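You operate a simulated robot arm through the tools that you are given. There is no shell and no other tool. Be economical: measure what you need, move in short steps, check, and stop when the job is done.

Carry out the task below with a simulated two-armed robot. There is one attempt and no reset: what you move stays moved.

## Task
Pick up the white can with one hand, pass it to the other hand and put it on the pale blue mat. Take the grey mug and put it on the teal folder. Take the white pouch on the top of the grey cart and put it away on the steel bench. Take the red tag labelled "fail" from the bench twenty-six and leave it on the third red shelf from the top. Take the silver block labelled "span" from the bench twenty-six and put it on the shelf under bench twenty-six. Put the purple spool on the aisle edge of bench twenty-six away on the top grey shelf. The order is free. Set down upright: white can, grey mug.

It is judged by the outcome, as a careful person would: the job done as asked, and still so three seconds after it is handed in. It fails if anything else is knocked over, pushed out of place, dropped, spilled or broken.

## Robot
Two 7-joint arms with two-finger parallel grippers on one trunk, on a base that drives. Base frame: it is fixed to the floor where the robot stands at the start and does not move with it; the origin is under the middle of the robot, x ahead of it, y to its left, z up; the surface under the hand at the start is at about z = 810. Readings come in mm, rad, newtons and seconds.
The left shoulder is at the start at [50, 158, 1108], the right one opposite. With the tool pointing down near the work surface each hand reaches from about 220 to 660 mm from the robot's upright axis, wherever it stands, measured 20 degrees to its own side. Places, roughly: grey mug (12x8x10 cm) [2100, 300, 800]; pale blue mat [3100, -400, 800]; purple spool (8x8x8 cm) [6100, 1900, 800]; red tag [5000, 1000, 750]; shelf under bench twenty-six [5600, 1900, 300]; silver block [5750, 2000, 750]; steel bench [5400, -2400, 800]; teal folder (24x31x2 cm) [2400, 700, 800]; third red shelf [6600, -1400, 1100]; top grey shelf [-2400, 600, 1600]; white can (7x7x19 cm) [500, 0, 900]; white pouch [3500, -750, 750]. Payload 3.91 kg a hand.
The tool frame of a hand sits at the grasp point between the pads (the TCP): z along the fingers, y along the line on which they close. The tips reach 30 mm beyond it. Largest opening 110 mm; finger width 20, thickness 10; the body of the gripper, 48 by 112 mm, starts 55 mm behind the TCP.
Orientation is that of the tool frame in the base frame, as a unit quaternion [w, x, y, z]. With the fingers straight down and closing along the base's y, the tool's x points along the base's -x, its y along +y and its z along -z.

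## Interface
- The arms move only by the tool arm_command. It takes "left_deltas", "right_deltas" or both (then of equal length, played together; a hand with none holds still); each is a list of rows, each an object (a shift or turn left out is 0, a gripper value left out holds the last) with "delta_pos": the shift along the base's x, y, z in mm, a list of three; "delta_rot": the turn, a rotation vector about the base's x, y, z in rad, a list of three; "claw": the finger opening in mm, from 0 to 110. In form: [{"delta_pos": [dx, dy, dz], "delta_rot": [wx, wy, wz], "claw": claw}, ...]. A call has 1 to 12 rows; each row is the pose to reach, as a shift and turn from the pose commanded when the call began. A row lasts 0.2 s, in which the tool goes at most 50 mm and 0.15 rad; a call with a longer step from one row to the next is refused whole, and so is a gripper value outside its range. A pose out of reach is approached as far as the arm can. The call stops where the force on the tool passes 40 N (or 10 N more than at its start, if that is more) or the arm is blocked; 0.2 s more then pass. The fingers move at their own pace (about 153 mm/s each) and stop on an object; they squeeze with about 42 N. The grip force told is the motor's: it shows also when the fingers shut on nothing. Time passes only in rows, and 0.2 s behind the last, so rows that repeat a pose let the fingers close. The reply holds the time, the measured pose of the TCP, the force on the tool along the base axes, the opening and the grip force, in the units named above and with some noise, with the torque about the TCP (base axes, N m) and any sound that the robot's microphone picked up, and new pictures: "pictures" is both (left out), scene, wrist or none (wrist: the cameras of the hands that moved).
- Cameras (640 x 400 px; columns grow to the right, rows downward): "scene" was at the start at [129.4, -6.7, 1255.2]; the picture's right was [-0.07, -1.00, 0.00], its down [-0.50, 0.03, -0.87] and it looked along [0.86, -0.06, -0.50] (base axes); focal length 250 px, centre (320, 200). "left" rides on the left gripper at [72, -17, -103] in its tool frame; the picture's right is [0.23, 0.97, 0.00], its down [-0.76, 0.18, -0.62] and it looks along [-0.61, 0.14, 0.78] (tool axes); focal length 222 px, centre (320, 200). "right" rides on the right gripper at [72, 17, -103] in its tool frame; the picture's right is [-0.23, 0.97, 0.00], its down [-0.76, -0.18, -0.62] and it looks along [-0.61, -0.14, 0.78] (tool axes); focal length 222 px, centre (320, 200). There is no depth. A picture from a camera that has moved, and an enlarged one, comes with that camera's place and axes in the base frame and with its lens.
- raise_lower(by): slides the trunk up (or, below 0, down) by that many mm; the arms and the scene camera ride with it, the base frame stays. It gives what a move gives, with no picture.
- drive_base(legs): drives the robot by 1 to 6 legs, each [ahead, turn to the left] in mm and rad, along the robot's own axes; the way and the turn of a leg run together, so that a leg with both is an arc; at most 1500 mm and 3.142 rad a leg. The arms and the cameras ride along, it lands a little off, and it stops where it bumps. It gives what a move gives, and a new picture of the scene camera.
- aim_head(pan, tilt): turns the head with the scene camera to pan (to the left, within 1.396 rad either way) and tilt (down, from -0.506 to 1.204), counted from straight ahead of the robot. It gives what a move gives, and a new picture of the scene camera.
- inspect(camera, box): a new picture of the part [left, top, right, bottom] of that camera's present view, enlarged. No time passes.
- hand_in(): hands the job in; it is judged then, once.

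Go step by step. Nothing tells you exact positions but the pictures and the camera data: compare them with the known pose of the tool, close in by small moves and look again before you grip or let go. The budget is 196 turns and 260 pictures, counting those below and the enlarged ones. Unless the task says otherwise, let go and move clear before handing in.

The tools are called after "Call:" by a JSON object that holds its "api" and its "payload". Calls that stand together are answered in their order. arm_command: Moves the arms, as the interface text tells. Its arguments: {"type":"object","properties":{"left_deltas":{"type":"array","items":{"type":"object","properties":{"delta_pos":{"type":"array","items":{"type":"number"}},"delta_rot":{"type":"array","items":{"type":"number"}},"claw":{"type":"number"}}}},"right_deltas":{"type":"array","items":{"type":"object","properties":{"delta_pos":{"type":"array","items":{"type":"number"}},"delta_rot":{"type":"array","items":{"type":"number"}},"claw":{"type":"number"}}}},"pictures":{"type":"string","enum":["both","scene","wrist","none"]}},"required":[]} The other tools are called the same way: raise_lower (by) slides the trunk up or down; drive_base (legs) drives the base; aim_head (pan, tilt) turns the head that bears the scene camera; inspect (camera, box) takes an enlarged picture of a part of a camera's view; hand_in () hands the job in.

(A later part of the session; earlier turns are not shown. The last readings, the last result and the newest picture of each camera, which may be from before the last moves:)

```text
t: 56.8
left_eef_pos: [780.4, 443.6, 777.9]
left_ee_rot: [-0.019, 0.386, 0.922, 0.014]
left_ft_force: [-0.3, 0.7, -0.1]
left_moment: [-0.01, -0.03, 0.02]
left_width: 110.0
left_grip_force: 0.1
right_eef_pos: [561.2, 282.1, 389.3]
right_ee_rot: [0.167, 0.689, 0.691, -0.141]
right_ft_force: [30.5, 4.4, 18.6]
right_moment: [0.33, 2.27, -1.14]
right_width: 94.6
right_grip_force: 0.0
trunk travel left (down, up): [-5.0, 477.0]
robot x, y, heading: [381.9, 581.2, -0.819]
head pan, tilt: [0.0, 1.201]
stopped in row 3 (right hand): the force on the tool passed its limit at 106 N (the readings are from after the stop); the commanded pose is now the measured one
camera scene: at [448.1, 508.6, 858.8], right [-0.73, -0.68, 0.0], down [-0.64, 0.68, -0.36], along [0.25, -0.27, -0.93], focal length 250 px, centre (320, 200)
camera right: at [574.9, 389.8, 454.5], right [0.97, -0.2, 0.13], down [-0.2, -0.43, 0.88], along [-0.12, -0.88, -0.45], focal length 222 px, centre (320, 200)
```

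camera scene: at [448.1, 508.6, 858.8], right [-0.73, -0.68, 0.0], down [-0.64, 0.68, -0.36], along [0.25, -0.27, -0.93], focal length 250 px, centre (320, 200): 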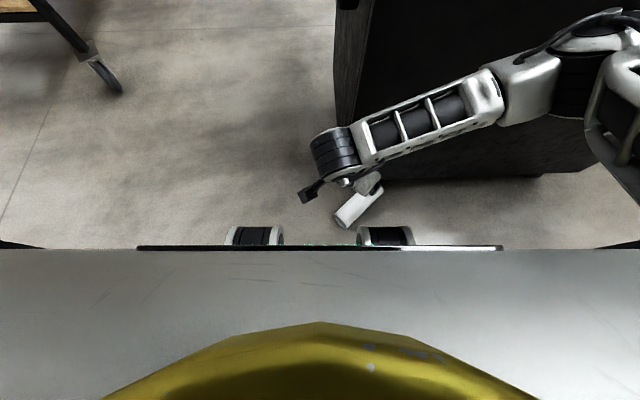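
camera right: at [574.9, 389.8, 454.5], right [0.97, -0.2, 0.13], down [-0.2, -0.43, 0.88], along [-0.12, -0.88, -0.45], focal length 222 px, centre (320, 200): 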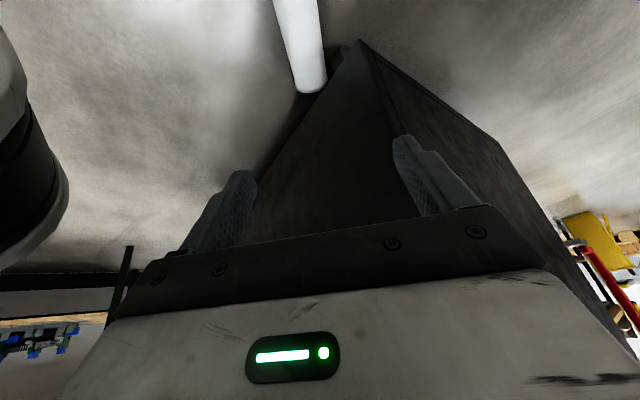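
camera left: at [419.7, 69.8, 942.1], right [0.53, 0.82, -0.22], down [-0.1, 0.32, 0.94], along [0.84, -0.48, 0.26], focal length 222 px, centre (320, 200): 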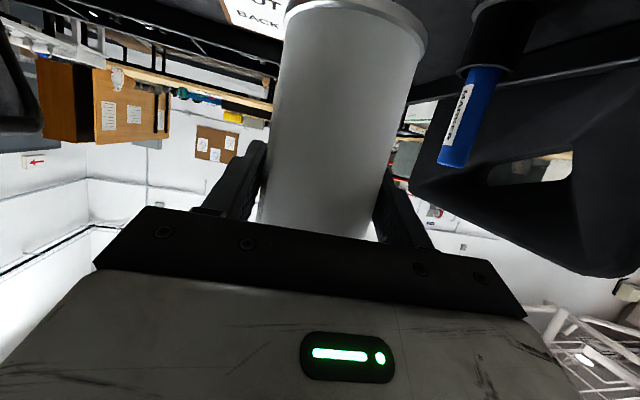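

The hand touched something on its robot side, and the readings put it near the gripper body. I'll rise, shift outward away from the robot, and look again.

Call:
{"api": "arm_command", "payload": {"right_deltas": [{"delta_pos": [5, 0, 40], "claw": 110}, {"delta_pos": [10, -20, 80]}, {"delta_pos": [14, -47, 80]}]}}

Call:
{"api": "inspect", "payload": {"camera": "left", "box": [0, 0, 640, 400]}}

```text
t: 57.5
left_eef_pos: [780.1, 442.3, 776.1]
left_ee_rot: [-0.019, 0.386, 0.922, 0.014]
left_ft_force: [-0.2, -0.3, 0.2]
left_moment: [0.02, -0.04, 0.0]
left_width: 109.9
left_grip_force: 0.1
right_eef_pos: [567.9, 234.0, 463.1]
right_ee_rot: [0.16, 0.688, 0.693, -0.148]
right_ft_force: [-0.6, -0.3, 0.2]
right_moment: [-0.05, -0.03, 0.02]
right_width: 110.2
right_grip_force: 0.0
trunk travel left (down, up): [-5.0, 477.0]
robot x, y, heading: [384.2, 577.7, -0.819]
head pan, tilt: [0.0, 1.201]
camera scene: at [447.9, 508.1, 858.6], right [-0.73, -0.68, 0.0], down [-0.64, 0.68, -0.36], along [0.25, -0.27, -0.93], focal length 250 px, centre (320, 200)
camera right: at [583.1, 342.0, 527.6], right [0.97, -0.2, 0.11], down [-0.19, -0.43, 0.88], along [-0.13, -0.88, -0.45], focal length 222 px, centre (320, 200)
```

scene: 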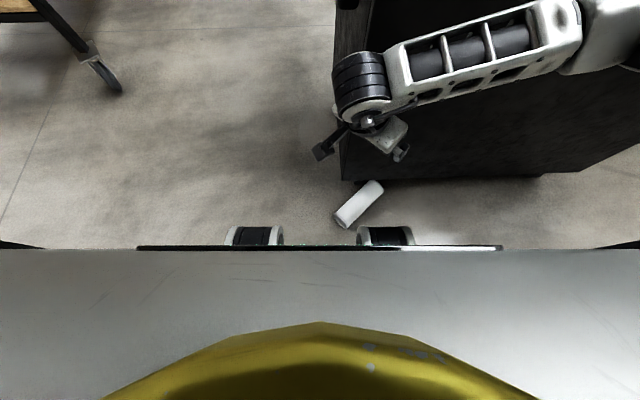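
right: 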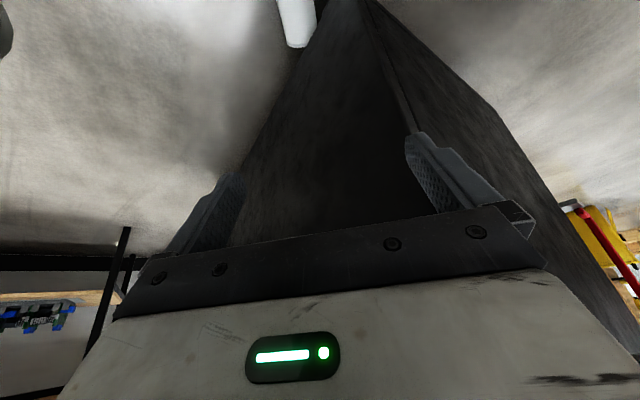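

```text
1.00 times, centred on (320, 200) of left (not enlarged: the box is as wide or as high as the picture)
camera zoom: at [718.9, 478.8, 883.9], right [0.53, 0.85, 0.02], down [0.68, -0.44, 0.59], along [0.51, -0.3, -0.81], focal length 222 px, centre (320, 200)
```

zoom: 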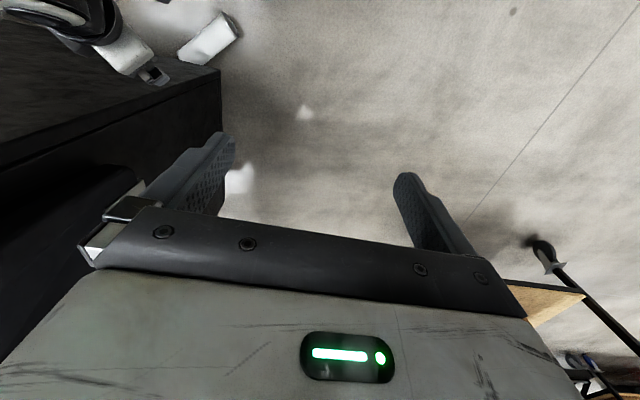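

There is free room around the fingers now. I'll go down in steps at this outer position.

Call:
{"api": "arm_command", "payload": {"right_deltas": [{"delta_pos": [-3, 0, -30]}, {"delta_pos": [-5, 0, -60]}, {"delta_pos": [-7, 0, -90]}, {"delta_pos": [-9, 0, -120]}, {"delta_pos": [-10, 0, -150]}, {"delta_pos": [-10, 0, -180]}, {"delta_pos": [-10, 0, -210]}]}}

```text
t: 58.5
left_eef_pos: [779.8, 441.8, 776.7]
left_ee_rot: [-0.019, 0.386, 0.922, 0.014]
left_ft_force: [-0.6, 0.5, 0.1]
left_moment: [-0.01, -0.02, -0.01]
left_width: 109.8
left_grip_force: 0.0
right_eef_pos: [569.1, 232.1, 373.8]
right_ee_rot: [0.167, 0.692, 0.688, -0.142]
right_ft_force: [1.1, -1.9, 4.8]
right_moment: [0.84, 0.03, -0.18]
right_width: 110.2
right_grip_force: 0.1
trunk travel left (down, up): [-5.0, 477.0]
robot x, y, heading: [386.1, 577.4, -0.82]
head pan, tilt: [0.0, 1.201]
stopped in row 4 (right hand): the force on the tool passed its limit at 67 N (the readings are from after the stop); the commanded pose is now the measured one
camera scene: at [447.8, 508.1, 858.6], right [-0.73, -0.68, 0.0], down [-0.64, 0.68, -0.36], along [0.25, -0.27, -0.93], focal length 250 px, centre (320, 200)
camera right: at [583.4, 340.1, 436.8], right [0.97, -0.2, 0.13], down [-0.21, -0.42, 0.88], along [-0.12, -0.88, -0.45], focal length 222 px, centre (320, 200)
```

scene: 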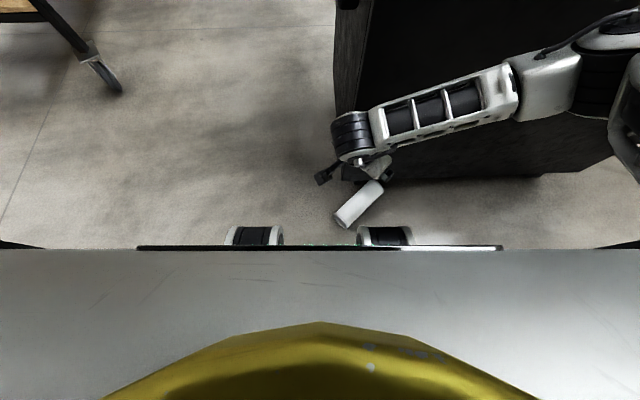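
right: 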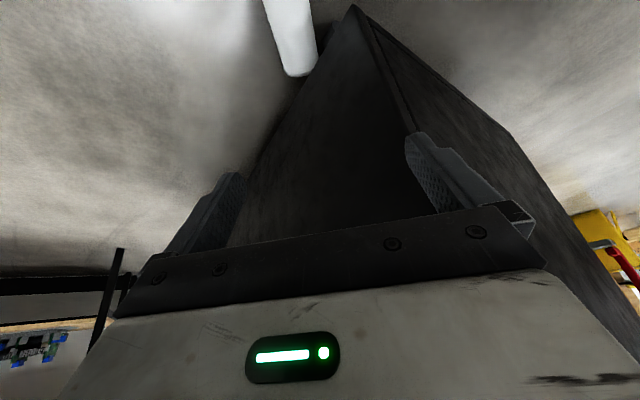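

The contacts fit the robot's own base front, which is tall and sticks out about 290 mm. I'll raise the hand, back the robot away from the cart, and check the base and the arm's reach to the floor in open space.

Call:
{"api": "arm_command", "payload": {"right_deltas": [{"delta_pos": [5, -5, 40]}, {"delta_pos": [5, -5, 85]}, {"delta_pos": [5, -5, 130]}], "pictures": "none"}}

Call:
{"api": "drive_base", "payload": {"legs": [[-350, 0]]}}

Call:
{"api": "arm_command", "payload": {"right_deltas": [{"delta_rot": [0, 0, -0.15]}, {"delta_rot": [0, 0, -0.3]}, {"delta_rot": [0, 0, -0.45]}, {"delta_rot": [0, 0, -0.6]}, {"delta_rot": [0, 0, -0.75]}, {"delta_rot": [0, 0, -0.9]}, {"delta_rot": [0, 0, -1.05]}, {"delta_rot": [0, 0, -1.2]}, {"delta_rot": [0, 0, -1.35]}, {"delta_rot": [0, 0, -1.5]}], "pictures": "wrist"}}

```text
t: 59.3
left_eef_pos: [779.4, 441.1, 777.8]
left_ee_rot: [-0.019, 0.386, 0.922, 0.014]
left_ft_force: [-0.1, -0.2, 0.5]
left_moment: [0.03, -0.03, 0.02]
left_width: 109.9
left_grip_force: 0.0
right_eef_pos: [576.6, 227.2, 504.0]
right_ee_rot: [0.165, 0.692, 0.688, -0.142]
right_ft_force: [0.2, 0.3, 0.1]
right_moment: [-0.02, 0.0, 0.04]
right_width: 109.7
right_grip_force: 0.0
trunk travel left (down, up): [-5.0, 477.0]
robot x, y, heading: [382.4, 581.2, -0.823]
head pan, tilt: [0.0, 1.201]
```

```text
t: 61.6
left_eef_pos: [539.0, 703.2, 776.7]
left_ee_rot: [-0.018, 0.383, 0.923, 0.014]
left_ft_force: [0.7, -0.2, -0.7]
left_moment: [0.0, -0.05, 0.0]
left_width: 109.8
left_grip_force: 0.0
right_eef_pos: [337.1, 487.7, 503.2]
right_ee_rot: [0.168, 0.69, 0.69, -0.141]
right_ft_force: [-0.9, -0.8, 0.4]
right_moment: [-0.02, 0.03, 0.0]
right_width: 110.0
right_grip_force: 0.1
trunk travel left (down, up): [-5.0, 477.0]
robot x, y, heading: [140.9, 836.0, -0.822]
head pan, tilt: [0.0, 1.201]
camera scene: at [205.7, 767.6, 858.6], right [-0.73, -0.68, 0.0], down [-0.64, 0.68, -0.36], along [0.25, -0.26, -0.93], focal length 250 px, centre (320, 200)
```

scene: 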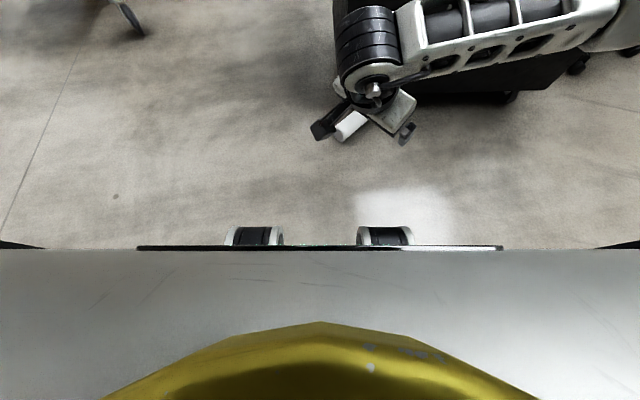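

```text
t: 63.8
left_eef_pos: [538.9, 703.5, 776.5]
left_ee_rot: [-0.019, 0.384, 0.923, 0.014]
left_ft_force: [-0.7, -0.2, 0.1]
left_moment: [-0.03, -0.01, 0.04]
left_width: 110.4
left_grip_force: 0.0
right_eef_pos: [334.3, 488.7, 503.8]
right_ee_rot: [0.026, 0.975, 0.034, -0.218]
right_ft_force: [-0.1, 0.2, -0.2]
right_moment: [-0.04, 0.01, 0.02]
right_width: 109.9
right_grip_force: 0.1
trunk travel left (down, up): [-5.0, 477.0]
robot x, y, heading: [137.7, 841.3, -0.821]
head pan, tilt: [0.0, 1.201]
camera right: at [445.0, 479.8, 567.3], right [-0.13, -0.98, 0.13], down [-0.44, 0.18, 0.88], along [-0.89, 0.06, -0.45], focal length 222 px, centre (320, 200)
```

right: 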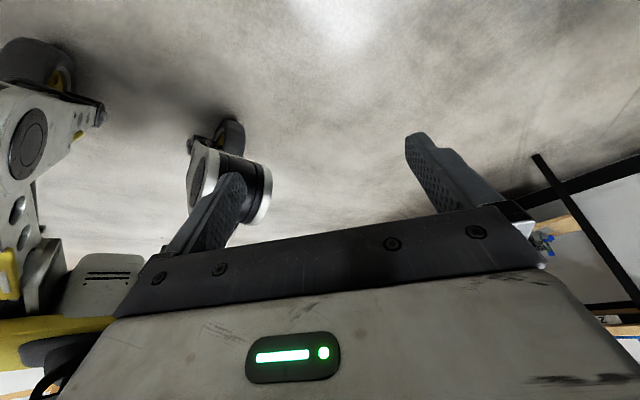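

I can see the robot's wheel legs from this side. I'll turn the hand a bit further to view the front of the base.

Call:
{"api": "arm_command", "payload": {"right_deltas": [{"delta_rot": [0, 0, -0.15]}, {"delta_rot": [0, 0, -0.3]}, {"delta_rot": [0, 0, -0.45]}, {"delta_rot": [0, 0, -0.6]}, {"delta_rot": [0, 0, -0.75]}], "pictures": "wrist"}}

```text
t: 65.0
left_eef_pos: [537.6, 702.2, 777.1]
left_ee_rot: [-0.018, 0.384, 0.923, 0.015]
left_ft_force: [-0.6, 0.2, -0.3]
left_moment: [0.0, 0.01, 0.0]
left_width: 109.7
left_grip_force: 0.2
right_eef_pos: [335.7, 488.2, 502.6]
right_ee_rot: [-0.055, 0.92, -0.326, -0.211]
right_ft_force: [-0.1, 0.2, 0.0]
right_moment: [0.01, 0.0, 0.0]
right_width: 109.8
right_grip_force: 0.1
trunk travel left (down, up): [-5.0, 477.0]
robot x, y, heading: [138.0, 840.7, -0.819]
head pan, tilt: [0.0, 1.201]
camera right: at [412.2, 406.4, 567.0], right [-0.77, -0.63, 0.13], down [-0.2, 0.43, 0.88], along [-0.61, 0.65, -0.45], focal length 222 px, centre (320, 200)
```

right: 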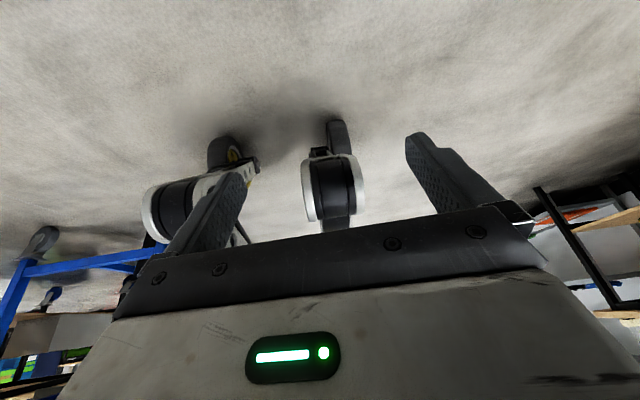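

The view shows only two motor cylinders at the front of the base and free floor between them. With the camera side turned away from the robot, I'll tilt the tool outward and test reaching the floor here in the open.

Call:
{"api": "arm_command", "payload": {"right_deltas": [{"delta_rot": [-0.083, -0.104, 0.005]}, {"delta_rot": [-0.166, -0.209, 0.01]}, {"delta_rot": [-0.249, -0.313, 0.015]}, {"delta_rot": [-0.332, -0.417, 0.02]}, {"delta_rot": [-0.415, -0.522, 0.024]}, {"delta_rot": [-0.498, -0.626, 0.029]}, {"delta_pos": [0, 0, -45], "delta_rot": [-0.498, -0.626, 0.029]}, {"delta_pos": [0, 0, -90], "delta_rot": [-0.498, -0.626, 0.029]}, {"delta_pos": [0, 0, -135], "delta_rot": [-0.498, -0.626, 0.029]}, {"delta_pos": [0, 0, -180], "delta_rot": [-0.498, -0.626, 0.029]}, {"delta_pos": [0, 0, -225], "delta_rot": [-0.498, -0.626, 0.029]}]}}

```text
t: 67.4
left_eef_pos: [538.3, 703.2, 776.5]
left_ee_rot: [-0.019, 0.384, 0.923, 0.014]
left_ft_force: [-0.3, -0.1, -0.5]
left_moment: [-0.02, 0.0, 0.0]
left_width: 110.4
left_grip_force: 0.0
right_eef_pos: [332.9, 485.7, 278.5]
right_ee_rot: [0.076, 0.93, -0.321, 0.164]
right_ft_force: [-0.7, 0.0, -0.9]
right_moment: [0.01, 0.03, -0.02]
right_width: 109.8
right_grip_force: 0.1
trunk travel left (down, up): [-5.0, 477.0]
robot x, y, heading: [143.4, 836.4, -0.816]
head pan, tilt: [0.0, 1.201]
camera scene: at [205.6, 767.6, 858.6], right [-0.73, -0.68, 0.0], down [-0.64, 0.68, -0.36], along [0.25, -0.26, -0.93], focal length 250 px, centre (320, 200)
camera right: at [349.1, 454.9, 402.5], right [-0.77, -0.63, -0.05], down [-0.61, 0.73, 0.31], along [-0.16, 0.27, -0.95], focal length 222 px, centre (320, 200)
```

scene: 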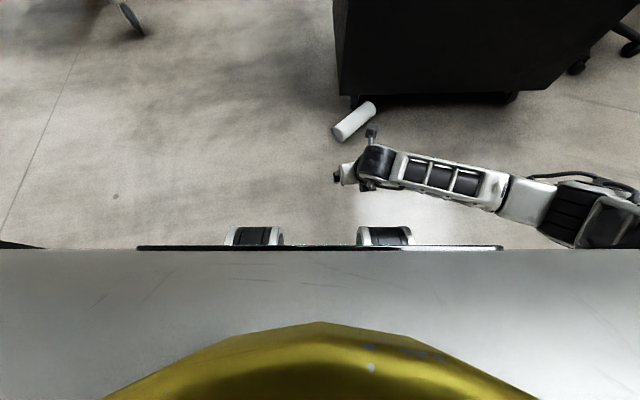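
right: 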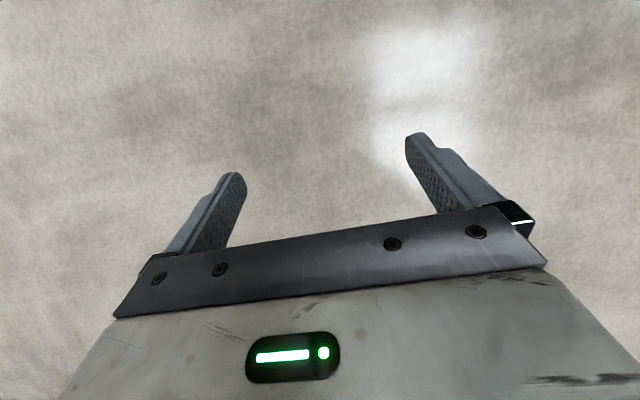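

That went down to z 278 with no contact. I'll continue toward the floor to find the limit.

Call:
{"api": "arm_command", "payload": {"right_deltas": [{"delta_pos": [0, 0, -45]}, {"delta_pos": [0, 0, -90]}, {"delta_pos": [0, 0, -135]}, {"delta_pos": [0, 0, -180]}, {"delta_pos": [0, 0, -225]}], "pictures": "scene"}}

```text
t: 68.6
left_eef_pos: [537.6, 703.0, 775.1]
left_ee_rot: [-0.018, 0.385, 0.923, 0.014]
left_ft_force: [0.3, 1.0, -0.5]
left_moment: [-0.04, -0.01, -0.02]
left_width: 109.9
left_grip_force: 0.0
right_eef_pos: [225.5, 378.1, 70.0]
right_ee_rot: [0.16, 0.917, -0.344, 0.121]
right_ft_force: [0.1, 0.5, 0.6]
right_moment: [0.0, 0.01, 0.01]
right_width: 109.9
right_grip_force: 0.0
right hand out of reach, approached as far as the arm can: row 5
trunk travel left (down, up): [-5.0, 477.0]
robot x, y, heading: [139.9, 835.0, -0.815]
head pan, tilt: [0.0, 1.201]
stopped in row 5 (right hand): the arm was blocked; the commanded pose is now the measured one
camera scene: at [205.3, 767.5, 856.8], right [-0.73, -0.68, 0.0], down [-0.64, 0.68, -0.36], along [0.25, -0.26, -0.93], focal length 250 px, centre (320, 200)
```

scene: 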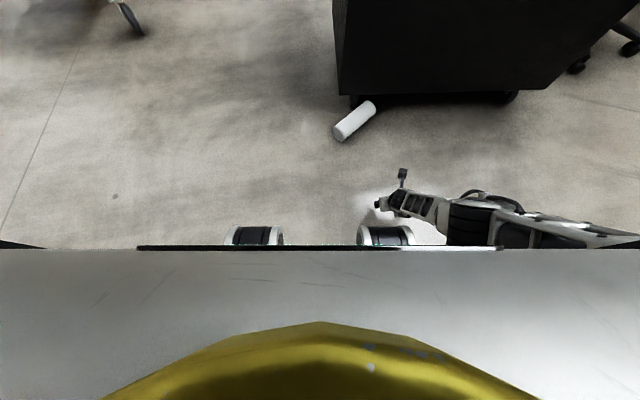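

The wrist reaches about 583 mm from the shoulder, so the floor is in reach nearer the robot. I'll raise and turn the hand ready for a vertical grasp, then reposition the base so the can falls within that reach.

Call:
{"api": "arm_command", "payload": {"right_deltas": [{"delta_pos": [-10, 8, 45], "delta_rot": [0.0125, 0.0337, 0.1408]}, {"delta_pos": [-25, 20, 85], "delta_rot": [0.0251, 0.0674, 0.2817]}, {"delta_pos": [-45, 36, 120], "delta_rot": [0.0376, 0.1011, 0.4225]}, {"delta_pos": [-65, 52, 150], "delta_rot": [0.0502, 0.1348, 0.5634]}, {"delta_pos": [-85, 68, 180], "delta_rot": [0.0627, 0.1685, 0.7042]}, {"delta_pos": [-109, 86, 200], "delta_rot": [0.0752, 0.2022, 0.8451]}, {"delta_pos": [-109, 86, 200], "delta_rot": [0.0878, 0.2358, 0.9859]}, {"delta_pos": [-109, 86, 200], "delta_rot": [0.1003, 0.2695, 1.1268]}, {"delta_pos": [-109, 86, 200], "delta_rot": [0.1128, 0.3032, 1.2676]}, {"delta_pos": [-109, 86, 200], "delta_rot": [0.1254, 0.3369, 1.4085]}, {"delta_pos": [-109, 86, 200], "delta_rot": [0.1379, 0.3706, 1.5493]}, {"delta_pos": [-109, 86, 200], "delta_rot": [0.1505, 0.4043, 1.6902]}], "pictures": "scene"}}

```text
t: 71.2
left_eef_pos: [538.5, 702.2, 778.2]
left_ee_rot: [-0.019, 0.384, 0.923, 0.013]
left_ft_force: [-1.3, 0.3, 0.2]
left_moment: [0.0, -0.02, 0.0]
left_width: 110.1
left_grip_force: 0.1
right_eef_pos: [117.8, 465.3, 271.2]
right_ee_rot: [0.012, 0.877, 0.48, 0.01]
right_ft_force: [-0.6, 0.0, -1.2]
right_moment: [0.04, -0.01, 0.02]
right_width: 109.8
right_grip_force: 0.1
trunk travel left (down, up): [-5.0, 477.0]
robot x, y, heading: [136.7, 839.4, -0.811]
head pan, tilt: [0.0, 1.201]
camera scene: at [205.3, 767.3, 858.6], right [-0.73, -0.68, 0.0], down [-0.64, 0.68, -0.36], along [0.25, -0.26, -0.93], focal length 250 px, centre (320, 200)
```

scene: 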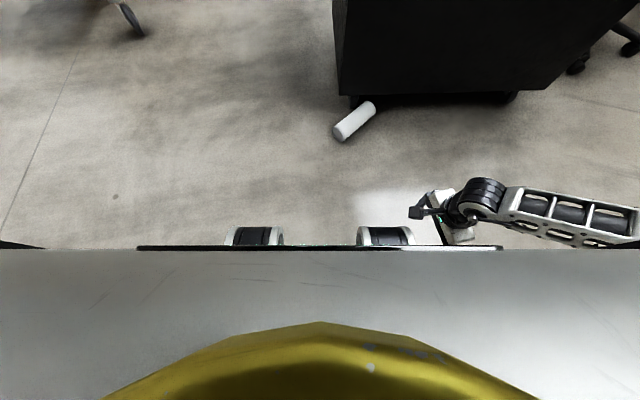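

The hand is nearly vertical. I'll finish its turn and lower it to just above can height so the elbow comes in, then drive to the grasp position.

Call:
{"api": "arm_command", "payload": {"right_deltas": [{"delta_pos": [0, 0, -40], "delta_rot": [0.0125, 0.0337, 0.1408]}, {"delta_pos": [0, 0, -80], "delta_rot": [0.0125, 0.0337, 0.1408]}, {"delta_pos": [0, 0, -120], "delta_rot": [0.0125, 0.0337, 0.1408]}, {"delta_pos": [0, 0, -150], "delta_rot": [0.0125, 0.0337, 0.1408]}], "pictures": "none"}}

Call:
{"api": "drive_base", "payload": {"legs": [[0, 0.055], [390, 0], [0, 0.373]]}}

Call:
{"api": "inspect", "payload": {"camera": "right", "box": [0, 0, 640, 400]}}

```text
t: 72.2
left_eef_pos: [537.5, 702.5, 777.0]
left_ee_rot: [-0.017, 0.384, 0.923, 0.015]
left_ft_force: [0.3, 0.6, -0.1]
left_moment: [0.04, -0.02, 0.04]
left_width: 110.1
left_grip_force: 0.1
right_eef_pos: [117.7, 460.5, 125.3]
right_ee_rot: [0.001, 0.843, 0.538, -0.003]
right_ft_force: [-2.0, -27.4, 14.8]
right_moment: [4.45, -1.11, -1.33]
right_width: 109.7
right_grip_force: 0.1
trunk travel left (down, up): [-5.0, 477.0]
robot x, y, heading: [142.2, 838.0, -0.823]
head pan, tilt: [0.0, 1.201]
```

```text
t: 76.2
left_eef_pos: [839.3, 611.4, 777.2]
left_ee_rot: [-0.022, 0.179, 0.983, 0.01]
left_ft_force: [-0.3, -0.7, 0.0]
left_moment: [0.0, 0.01, -0.01]
left_width: 110.3
left_grip_force: 0.0
right_eef_pos: [557.0, 217.3, 124.1]
right_ee_rot: [0.001, 0.71, 0.704, -0.003]
right_ft_force: [15.1, -27.9, -1.5]
right_moment: [2.99, 1.81, -2.02]
right_width: 110.5
right_grip_force: 0.1
trunk travel left (down, up): [-5.0, 477.0]
robot x, y, heading: [423.0, 570.3, -0.392]
head pan, tilt: [0.0, 1.201]
camera scene: at [509.6, 533.0, 858.6], right [-0.38, -0.92, 0.0], down [-0.86, 0.35, -0.36], along [0.34, -0.14, -0.93], focal length 250 px, centre (320, 200)
```

scene: 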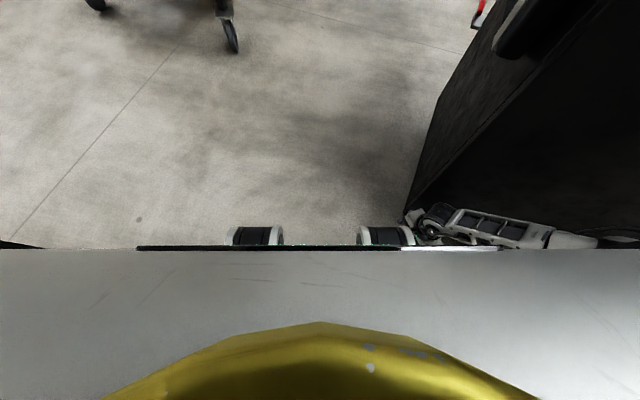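

```text
1.00 times, centred on (320, 200) of right (not enlarged: the box is as wide or as high as the picture)
camera zoom: at [574.8, 289.3, 228.5], right [0.97, -0.24, 0.0], down [-0.18, -0.76, 0.63], along [-0.15, -0.61, -0.78], focal length 222 px, centre (320, 200)
```

zoom: 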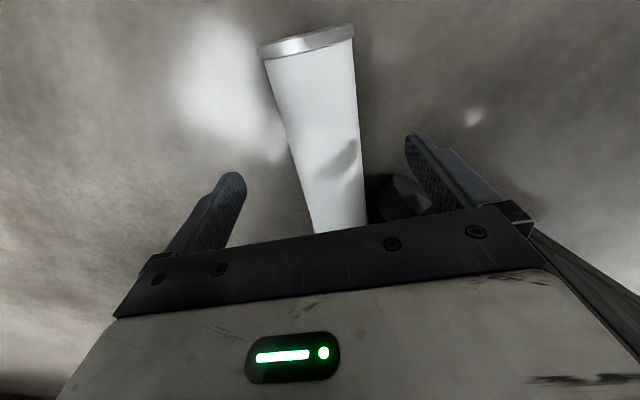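

The can is right under the hand, between the fingers, though the camera housing rests lightly against the base. I'll lower the trunk the last 5 mm, then ease away, go down and close.

Call:
{"api": "arm_command", "payload": {"right_deltas": [{"delta_pos": [4, -14, 0]}, {"delta_pos": [3, -14, -25]}, {"delta_pos": [2, -14, -50]}, {"delta_pos": [1, -14, -75]}, {"delta_pos": [1, -14, -80]}], "pictures": "wrist"}}

```text
t: 77.4
left_eef_pos: [840.0, 612.4, 776.3]
left_ee_rot: [-0.021, 0.18, 0.983, 0.01]
left_ft_force: [0.1, 0.7, 0.9]
left_moment: [-0.01, 0.03, 0.0]
left_width: 110.2
left_grip_force: 0.1
right_eef_pos: [558.6, 205.4, 44.2]
right_ee_rot: [0.0, 0.709, 0.705, -0.002]
right_ft_force: [-18.0, 17.7, 13.9]
right_moment: [-1.68, -2.16, 0.56]
right_width: 110.3
right_grip_force: 0.1
trunk travel left (down, up): [-5.0, 477.0]
robot x, y, heading: [422.7, 570.5, -0.393]
head pan, tilt: [0.0, 1.201]
camera right: at [575.0, 275.7, 148.9], right [0.97, -0.23, 0.0], down [-0.18, -0.76, 0.63], along [-0.15, -0.61, -0.78], focal length 222 px, centre (320, 200)
```

right: 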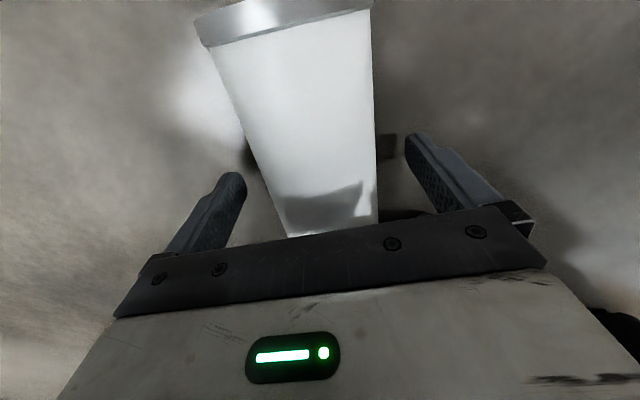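

The fingers straddle the can. There's light contact against the cart, so I'll close now.

Call:
{"api": "arm_command", "payload": {"right_deltas": [{"claw": 80}, {"claw": 60}, {"claw": 40}, {"claw": 40}, {"claw": 40}, {"delta_pos": [-5, 5, 20], "claw": 30}, {"delta_pos": [-10, 10, 50], "claw": 30}]}}

```text
t: 79.0
left_eef_pos: [840.1, 610.2, 776.1]
left_ee_rot: [-0.021, 0.18, 0.983, 0.01]
left_ft_force: [-0.2, -0.5, -0.6]
left_moment: [-0.01, -0.02, -0.02]
left_width: 110.0
left_grip_force: 0.0
right_eef_pos: [552.3, 211.3, 95.2]
right_ee_rot: [0.004, 0.711, 0.704, -0.003]
right_ft_force: [1.6, -3.8, -5.7]
right_moment: [-0.14, -0.07, -0.04]
right_width: 67.2
right_grip_force: 42.1
trunk travel left (down, up): [-5.0, 477.0]
robot x, y, heading: [423.3, 571.5, -0.39]
head pan, tilt: [0.0, 1.201]
camera scene: at [509.9, 532.6, 858.4], right [-0.38, -0.92, 0.0], down [-0.86, 0.35, -0.36], along [0.34, -0.14, -0.93], focal length 250 px, centre (320, 200)
camera right: at [568.4, 282.9, 198.9], right [0.97, -0.24, 0.0], down [-0.19, -0.75, 0.63], along [-0.15, -0.61, -0.78], focal length 222 px, centre (320, 200)
```

scene: 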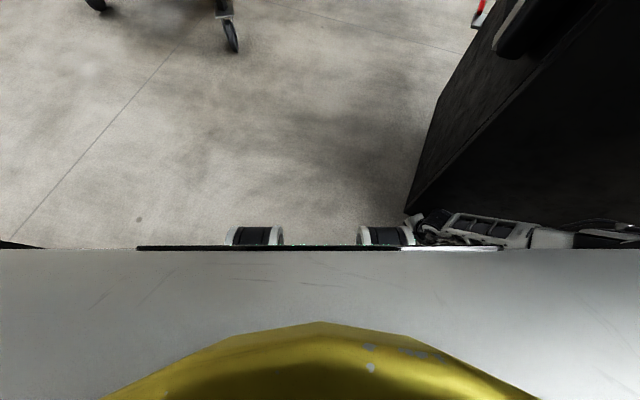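
right: 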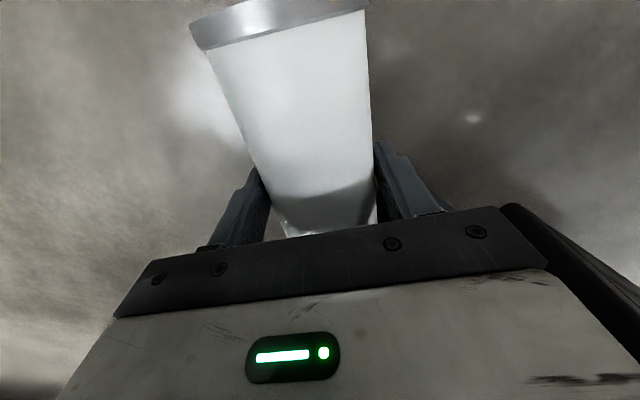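

The can is gripped and off the floor. I'll back away from the cart and then raise the trunk.

Call:
{"api": "drive_base", "payload": {"legs": [[-350, 0]]}}

Call:
{"api": "raise_lower", "payload": {"by": 345}}

```text
t: 81.3
left_eef_pos: [518.3, 744.2, 776.5]
left_ee_rot: [-0.021, 0.179, 0.984, 0.01]
left_ft_force: [0.1, 0.4, -0.7]
left_moment: [0.0, 0.0, -0.01]
left_width: 109.9
left_grip_force: 0.1
right_eef_pos: [229.9, 345.0, 94.9]
right_ee_rot: [0.004, 0.709, 0.705, -0.002]
right_ft_force: [9.5, -18.6, -1.6]
right_moment: [0.02, -0.04, -0.09]
right_width: 66.9
right_grip_force: 41.7
trunk travel left (down, up): [-5.0, 477.0]
robot x, y, heading: [100.3, 702.5, -0.386]
head pan, tilt: [0.0, 1.201]
camera scene: at [187.4, 665.4, 858.6], right [-0.38, -0.93, 0.0], down [-0.86, 0.35, -0.36], along [0.34, -0.14, -0.93], focal length 250 px, centre (320, 200)
```

scene: 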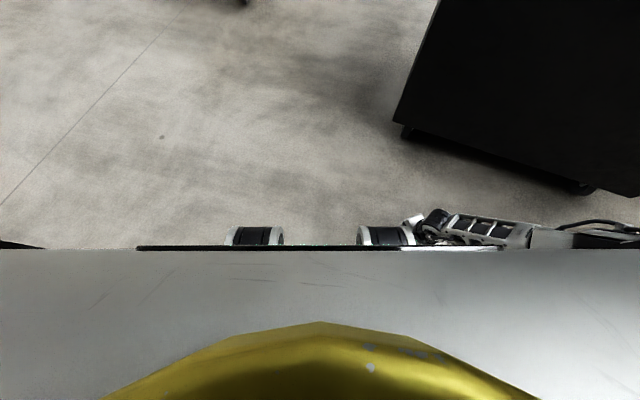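

```text
t: 84.7
left_eef_pos: [516.9, 745.2, 1122.8]
left_ee_rot: [-0.021, 0.179, 0.983, 0.01]
left_ft_force: [-1.0, 0.4, -0.4]
left_moment: [-0.01, 0.01, 0.03]
left_width: 109.7
left_grip_force: 0.0
right_eef_pos: [228.7, 344.6, 440.0]
right_ee_rot: [0.002, 0.71, 0.705, -0.003]
right_ft_force: [0.8, -6.8, -1.8]
right_moment: [0.09, 0.06, 0.17]
right_width: 66.5
right_grip_force: 41.6
trunk travel left (down, up): [-350.0, 132.0]
robot x, y, heading: [98.6, 701.4, -0.386]
head pan, tilt: [0.0, 1.201]
```

I'll bring the right hand up in front of the robot where I can see which end of the can is the lid.

Call:
{"api": "arm_command", "payload": {"right_deltas": [{"delta_pos": [30, -12, 20]}, {"delta_pos": [55, -22, 60]}, {"delta_pos": [75, -25, 105]}, {"delta_pos": [93, -20, 150]}, {"delta_pos": [100, -10, 195]}, {"delta_pos": [105, 0, 240]}, {"delta_pos": [110, 10, 285]}, {"delta_pos": [115, 20, 330]}, {"delta_pos": [120, 30, 375]}, {"delta_pos": [125, 40, 420]}, {"delta_pos": [130, 50, 465]}, {"delta_pos": [135, 60, 510]}], "pictures": "none"}}

Call:
{"api": "aim_head", "payload": {"pan": -0.2, "tilt": 0.6}}

Call:
{"api": "inspect", "payload": {"camera": "right", "box": [0, 0, 640, 400]}}

```text
t: 87.2
left_eef_pos: [518.1, 744.8, 1121.3]
left_ee_rot: [-0.021, 0.178, 0.984, 0.01]
left_ft_force: [0.3, 0.0, 0.2]
left_moment: [-0.04, 0.02, 0.03]
left_width: 109.8
left_grip_force: 0.0
right_eef_pos: [361.9, 404.1, 949.9]
right_ee_rot: [0.003, 0.709, 0.705, -0.004]
right_ft_force: [0.5, -1.0, -3.7]
right_moment: [0.06, -0.02, -0.01]
right_width: 66.7
right_grip_force: 42.3
trunk travel left (down, up): [-350.0, 132.0]
robot x, y, heading: [98.8, 704.5, -0.389]
head pan, tilt: [0.0, 1.201]
```

```text
t: 88.2
left_eef_pos: [517.9, 744.3, 1121.3]
left_ee_rot: [-0.021, 0.179, 0.984, 0.011]
left_ft_force: [-0.3, -0.2, -0.3]
left_moment: [-0.01, 0.01, 0.03]
left_width: 109.7
left_grip_force: 0.0
right_eef_pos: [362.3, 404.6, 947.7]
right_ee_rot: [0.002, 0.709, 0.705, -0.003]
right_ft_force: [-0.1, -0.2, -3.3]
right_moment: [0.07, 0.01, 0.01]
right_width: 66.8
right_grip_force: 42.3
trunk travel left (down, up): [-350.0, 132.0]
robot x, y, heading: [98.2, 700.4, -0.388]
head pan, tilt: [-0.201, 0.6]
camera scene: at [209.5, 637.0, 1248.1], right [-0.55, -0.83, 0.0], down [-0.47, 0.31, -0.82], along [0.69, -0.46, -0.57], focal length 250 px, centre (320, 200)
```

scene: 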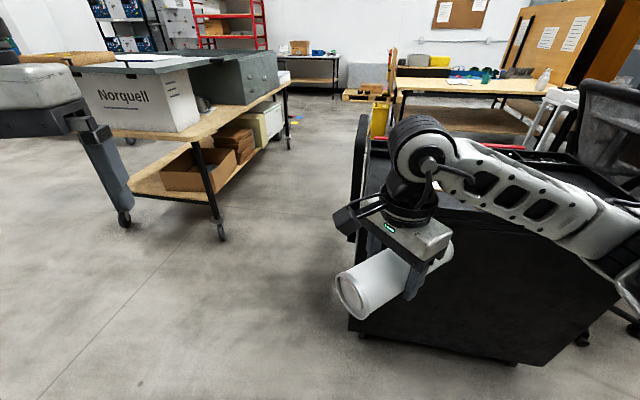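

```text
1.00 times, centred on (320, 200) of right (not enlarged: the box is as wide or as high as the picture)
camera zoom: at [379.9, 476.0, 1051.8], right [0.97, -0.23, 0.0], down [-0.18, -0.75, 0.63], along [-0.15, -0.61, -0.78], focal length 222 px, centre (320, 200)
```

zoom: 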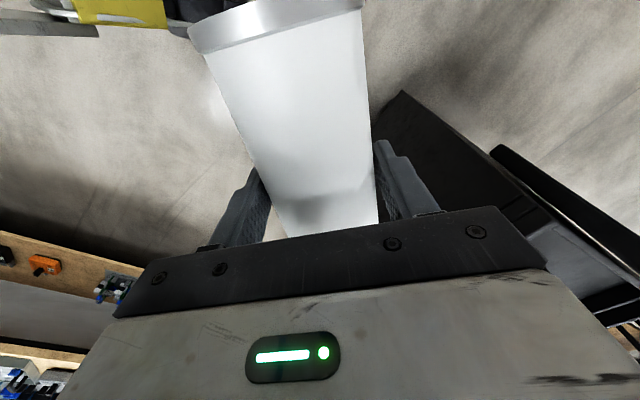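

I'll enlarge the can to compare its ends with the first pictures.

Call:
{"api": "inspect", "payload": {"camera": "scene", "box": [320, 220, 480, 320]}}

```text
4.00 times, centred on (400, 270) of scene
camera zoom: at [209.5, 637.0, 1248.1], right [-0.55, -0.83, 0.0], down [-0.47, 0.31, -0.82], along [0.69, -0.46, -0.57], focal length 998 px, centre (0, -80)
```

zoom: 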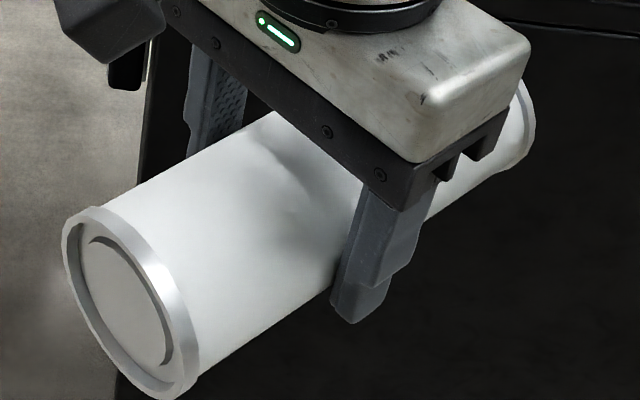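

I need the tick marks, which were nearer the can's bottom. I'll tilt the hand so the near end swings up and look at the print.

Call:
{"api": "arm_command", "payload": {"right_deltas": [{"delta_pos": [0, -3, 8], "delta_rot": [0.1428, 0, 0]}, {"delta_pos": [0, -6, 16], "delta_rot": [0.2856, 0, 0]}, {"delta_pos": [0, -9, 24], "delta_rot": [0.4284, 0, 0]}, {"delta_pos": [0, -12, 32], "delta_rot": [0.5712, 0, 0]}, {"delta_pos": [0, -15, 40], "delta_rot": [0.714, 0, 0]}, {"delta_pos": [0, -18, 48], "delta_rot": [0.8568, 0, 0]}, {"delta_pos": [0, -20, 56], "delta_rot": [0.9996, 0, 0]}, {"delta_pos": [0, -20, 64], "delta_rot": [1.1424, 0, 0]}, {"delta_pos": [0, -20, 72], "delta_rot": [1.2852, 0, 0]}, {"delta_pos": [0, -20, 80], "delta_rot": [1.428, 0, 0]}, {"delta_pos": [0, -20, 80], "delta_rot": [1.5708, 0, 0]}], "pictures": "scene"}}

```text
t: 90.7
left_eef_pos: [517.0, 744.3, 1121.0]
left_ee_rot: [-0.021, 0.178, 0.984, 0.009]
left_ft_force: [-0.3, -0.6, 0.1]
left_moment: [0.03, -0.02, -0.01]
left_width: 109.9
left_grip_force: 0.0
right_eef_pos: [364.5, 385.3, 1030.9]
right_ee_rot: [-0.501, 0.503, 0.5, 0.497]
right_ft_force: [0.2, 0.2, -3.8]
right_moment: [-0.02, -0.03, -0.02]
right_width: 66.7
right_grip_force: 42.0
trunk travel left (down, up): [-350.0, 132.0]
robot x, y, heading: [100.0, 699.8, -0.389]
head pan, tilt: [-0.201, 0.6]
camera scene: at [209.5, 637.0, 1248.2], right [-0.55, -0.83, 0.0], down [-0.47, 0.31, -0.82], along [0.69, -0.46, -0.57], focal length 250 px, centre (320, 200)
```

scene: 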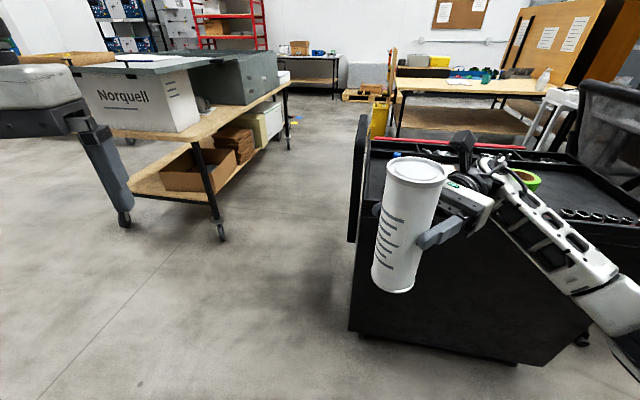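

The can now stands upright with its ticks toward the bottom, so this is the right way up and a good pose to pass it. I'll bring it to the middle and move the left hand above it.

Call:
{"api": "arm_command", "payload": {"right_deltas": [{"delta_pos": [15, 37, 0]}, {"delta_pos": [30, 74, 0]}, {"delta_pos": [45, 111, 0]}, {"delta_pos": [60, 148, 0]}, {"delta_pos": [60, 148, 0]}, {"delta_pos": [60, 148, 0]}, {"delta_pos": [60, 148, 0]}, {"delta_pos": [60, 148, 0]}, {"delta_pos": [60, 148, 0]}], "left_deltas": [{"delta_pos": [0, 0, 30], "delta_rot": [0, 0, -0.147]}, {"delta_pos": [0, 0, 60], "delta_rot": [0, 0, -0.295]}, {"delta_pos": [-13, -30, 60], "delta_rot": [0, 0, -0.442]}, {"delta_pos": [-26, -60, 60], "delta_rot": [0, 0, -0.59]}, {"delta_pos": [-40, -91, 60], "delta_rot": [0, 0, -0.737]}, {"delta_pos": [-53, -121, 60], "delta_rot": [0, 0, -0.885]}, {"delta_pos": [-66, -151, 60], "delta_rot": [0, 0, -1.032]}, {"delta_pos": [-80, -181, 60], "delta_rot": [0, 0, -1.18]}, {"delta_pos": [-93, -211, 60], "delta_rot": [0, 0, -1.18]}]}}

```text
t: 92.7
left_eef_pos: [423.5, 534.8, 1181.8]
left_ee_rot: [-0.013, 0.696, 0.718, 0.022]
left_ft_force: [0.4, -0.5, 0.5]
left_moment: [-0.01, 0.01, -0.01]
left_width: 110.3
left_grip_force: 0.1
right_eef_pos: [420.9, 532.5, 1028.7]
right_ee_rot: [-0.5, 0.505, 0.5, 0.496]
right_ft_force: [-0.1, 0.1, -3.4]
right_moment: [-0.04, 0.0, -0.01]
right_width: 66.7
right_grip_force: 41.8
trunk travel left (down, up): [-350.0, 132.0]
robot x, y, heading: [96.0, 703.1, -0.39]
head pan, tilt: [-0.201, 0.6]
camera scene: at [209.3, 636.6, 1248.1], right [-0.56, -0.83, 0.0], down [-0.47, 0.31, -0.82], along [0.69, -0.46, -0.57], focal length 250 px, centre (320, 200)
camera right: at [438.6, 426.9, 1103.0], right [0.97, 0.0, -0.23], down [-0.18, -0.63, -0.75], along [-0.15, 0.78, -0.61], focal length 222 px, centre (320, 200)
camera left: at [402.3, 602.2, 1289.6], right [0.97, 0.26, 0.02], down [0.19, -0.78, 0.59], along [0.17, -0.57, -0.81], focal length 222 px, centre (320, 200)
```

scene: 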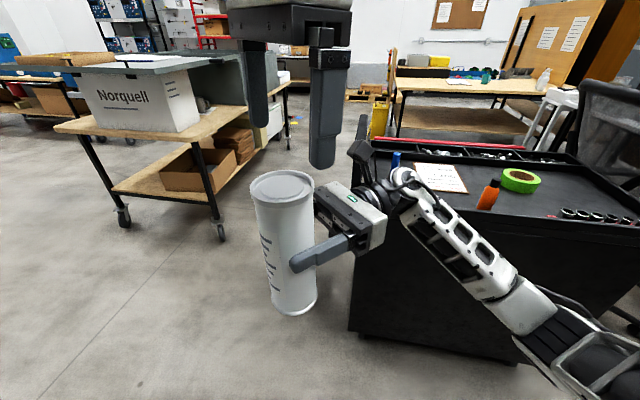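
right: 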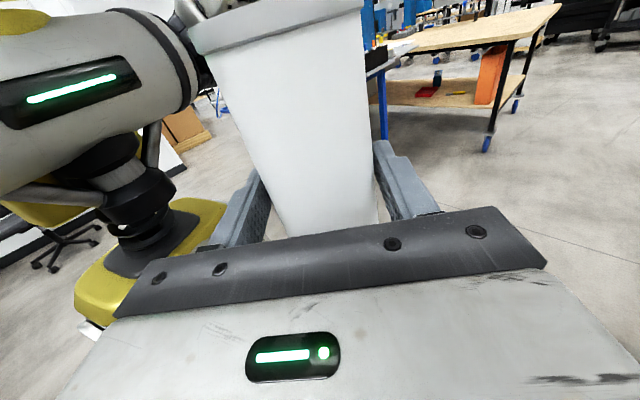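
left: 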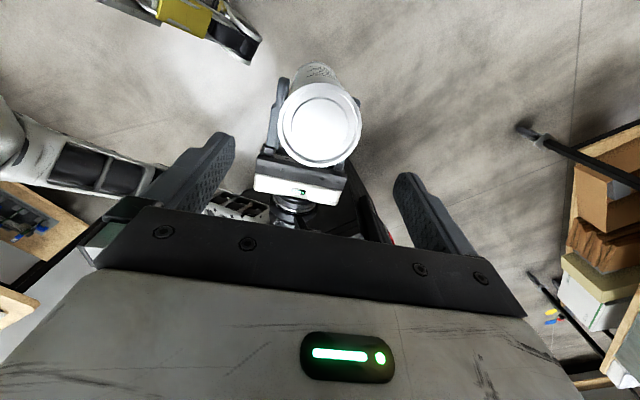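

The left hand is over the can top, at about (422, 546). I'll go down and close on it.

Call:
{"api": "arm_command", "payload": {"left_deltas": [{"delta_pos": [-1, 9, -34]}, {"delta_pos": [-1, 9, -68]}, {"delta_pos": [-1, 9, -102]}, {"delta_pos": [-1, 9, -102], "claw": 80}, {"delta_pos": [-1, 9, -102], "claw": 60}, {"delta_pos": [-1, 9, -102], "claw": 20}, {"delta_pos": [-1, 9, -102], "claw": 20}, {"delta_pos": [-1, 9, -102], "claw": 20}]}}

```text
t: 94.5
left_eef_pos: [422.1, 543.0, 1082.2]
left_ee_rot: [-0.012, 0.696, 0.717, 0.02]
left_ft_force: [-13.0, -2.5, 0.1]
left_moment: [-0.17, 1.74, 0.0]
left_width: 67.6
left_grip_force: 41.9
right_eef_pos: [423.1, 532.1, 1028.6]
right_ee_rot: [-0.499, 0.505, 0.5, 0.496]
right_ft_force: [12.6, 2.7, -0.9]
right_moment: [0.09, -1.07, -0.09]
right_width: 66.9
right_grip_force: 42.0
trunk travel left (down, up): [-350.0, 132.0]
robot x, y, heading: [98.8, 696.2, -0.389]
head pan, tilt: [-0.201, 0.6]
camera scene: at [209.5, 637.1, 1248.1], right [-0.55, -0.83, 0.0], down [-0.47, 0.31, -0.82], along [0.69, -0.46, -0.57], focal length 250 px, centre (320, 200)
camera left: at [402.0, 612.1, 1189.3], right [0.97, 0.26, 0.02], down [0.19, -0.78, 0.59], along [0.17, -0.57, -0.81], focal length 222 px, centre (320, 200)
```

scene: 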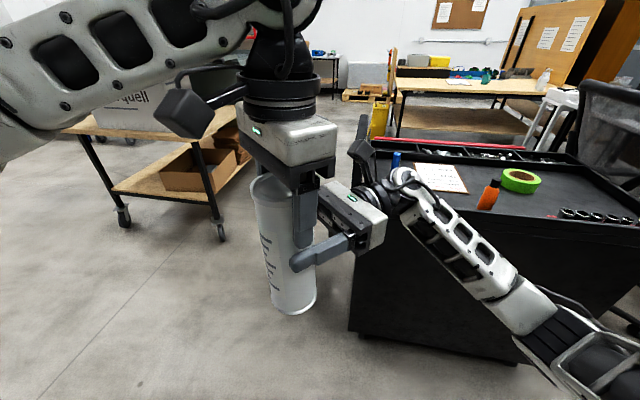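
left: 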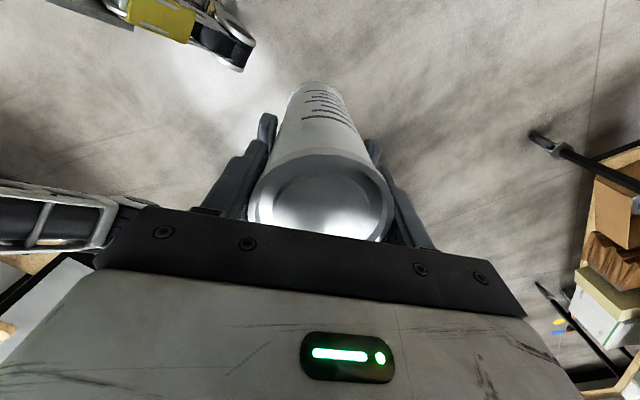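

Both hands hold the can. To avoid losing it again I'll drive with both grips on, in short legs, swinging wide of the cart's end panel.

Call:
{"api": "drive_base", "payload": {"legs": [[0, 0.47], [450, 0]]}}

```text
t: 98.6
left_eef_pos: [916.6, 738.4, 1083.6]
left_ee_rot: [-0.019, 0.515, 0.857, 0.015]
left_ft_force: [-15.4, -14.8, -4.8]
left_moment: [-0.81, 1.36, -0.26]
left_width: 67.5
left_grip_force: 42.0
right_eef_pos: [921.3, 726.8, 1030.1]
right_ee_rot: [-0.599, 0.378, 0.601, 0.37]
right_ft_force: [14.8, 13.7, 5.0]
right_moment: [0.13, -0.54, -0.02]
right_width: 66.8
right_grip_force: 41.9
trunk travel left (down, up): [-350.0, 132.0]
robot x, y, heading: [552.7, 734.6, 0.074]
head pan, tilt: [-0.201, 0.6]
camera scene: at [683.6, 727.8, 1248.1], right [-0.13, -0.99, 0.0], down [-0.56, 0.07, -0.82], along [0.82, -0.11, -0.57], focal length 250 px, centre (320, 200)
```

scene: 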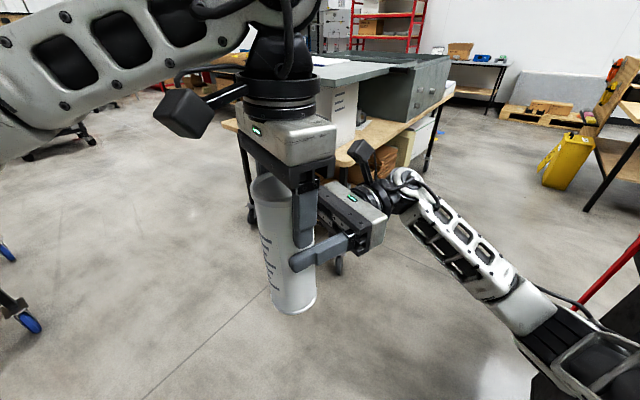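

The two-hand hold works. I'll raise the trunk to clear the cart's end panel, then go through the gap between cart and bench.

Call:
{"api": "raise_lower", "payload": {"by": 130}}

Call:
{"api": "drive_base", "payload": {"legs": [[380, -0.1], [0, -0.74], [600, 0]]}}

```text
t: 100.1
left_eef_pos: [916.4, 738.8, 1212.7]
left_ee_rot: [-0.018, 0.515, 0.857, 0.015]
left_ft_force: [-2.4, -1.6, 0.5]
left_moment: [-0.5, 1.45, -0.24]
left_width: 67.2
left_grip_force: 41.8
right_eef_pos: [921.5, 727.4, 1159.2]
right_ee_rot: [-0.599, 0.377, 0.602, 0.369]
right_ft_force: [3.4, 1.0, -3.5]
right_moment: [0.41, -1.33, 0.18]
right_width: 66.7
right_grip_force: 41.7
trunk travel left (down, up): [-480.0, 2.0]
robot x, y, heading: [559.0, 735.8, 0.073]
head pan, tilt: [-0.201, 0.6]
```

```text
t: 107.5
left_eef_pos: [1616.7, 59.7, 1211.9]
left_ee_rot: [-0.011, 0.817, 0.576, 0.021]
left_ft_force: [-10.7, 3.7, -2.8]
left_moment: [0.39, 0.98, -0.19]
left_width: 66.9
left_grip_force: 42.1
right_eef_pos: [1612.4, 49.0, 1159.2]
right_ee_rot: [-0.399, 0.588, 0.398, 0.581]
right_ft_force: [10.7, -3.4, -2.4]
right_moment: [-0.2, -0.37, 0.04]
right_width: 66.7
right_grip_force: 41.7
trunk travel left (down, up): [-480.0, 2.0]
robot x, y, heading: [1373.9, 323.8, -0.764]
head pan, tilt: [-0.201, 0.6]
camera scene: at [1452.7, 223.6, 1378.1], right [-0.82, -0.57, 0.0], down [-0.32, 0.46, -0.82], along [0.47, -0.68, -0.57], focal length 250 px, centre (320, 200)
```

scene: 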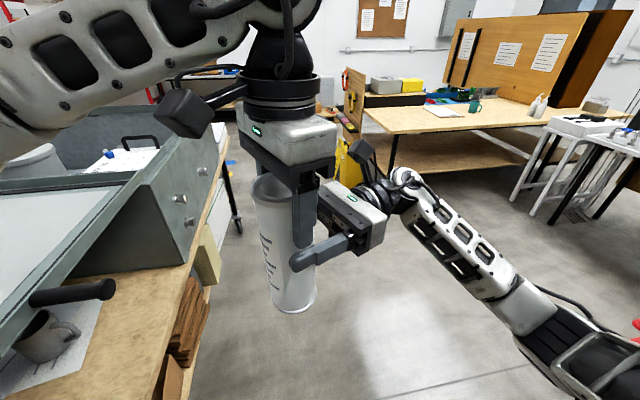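

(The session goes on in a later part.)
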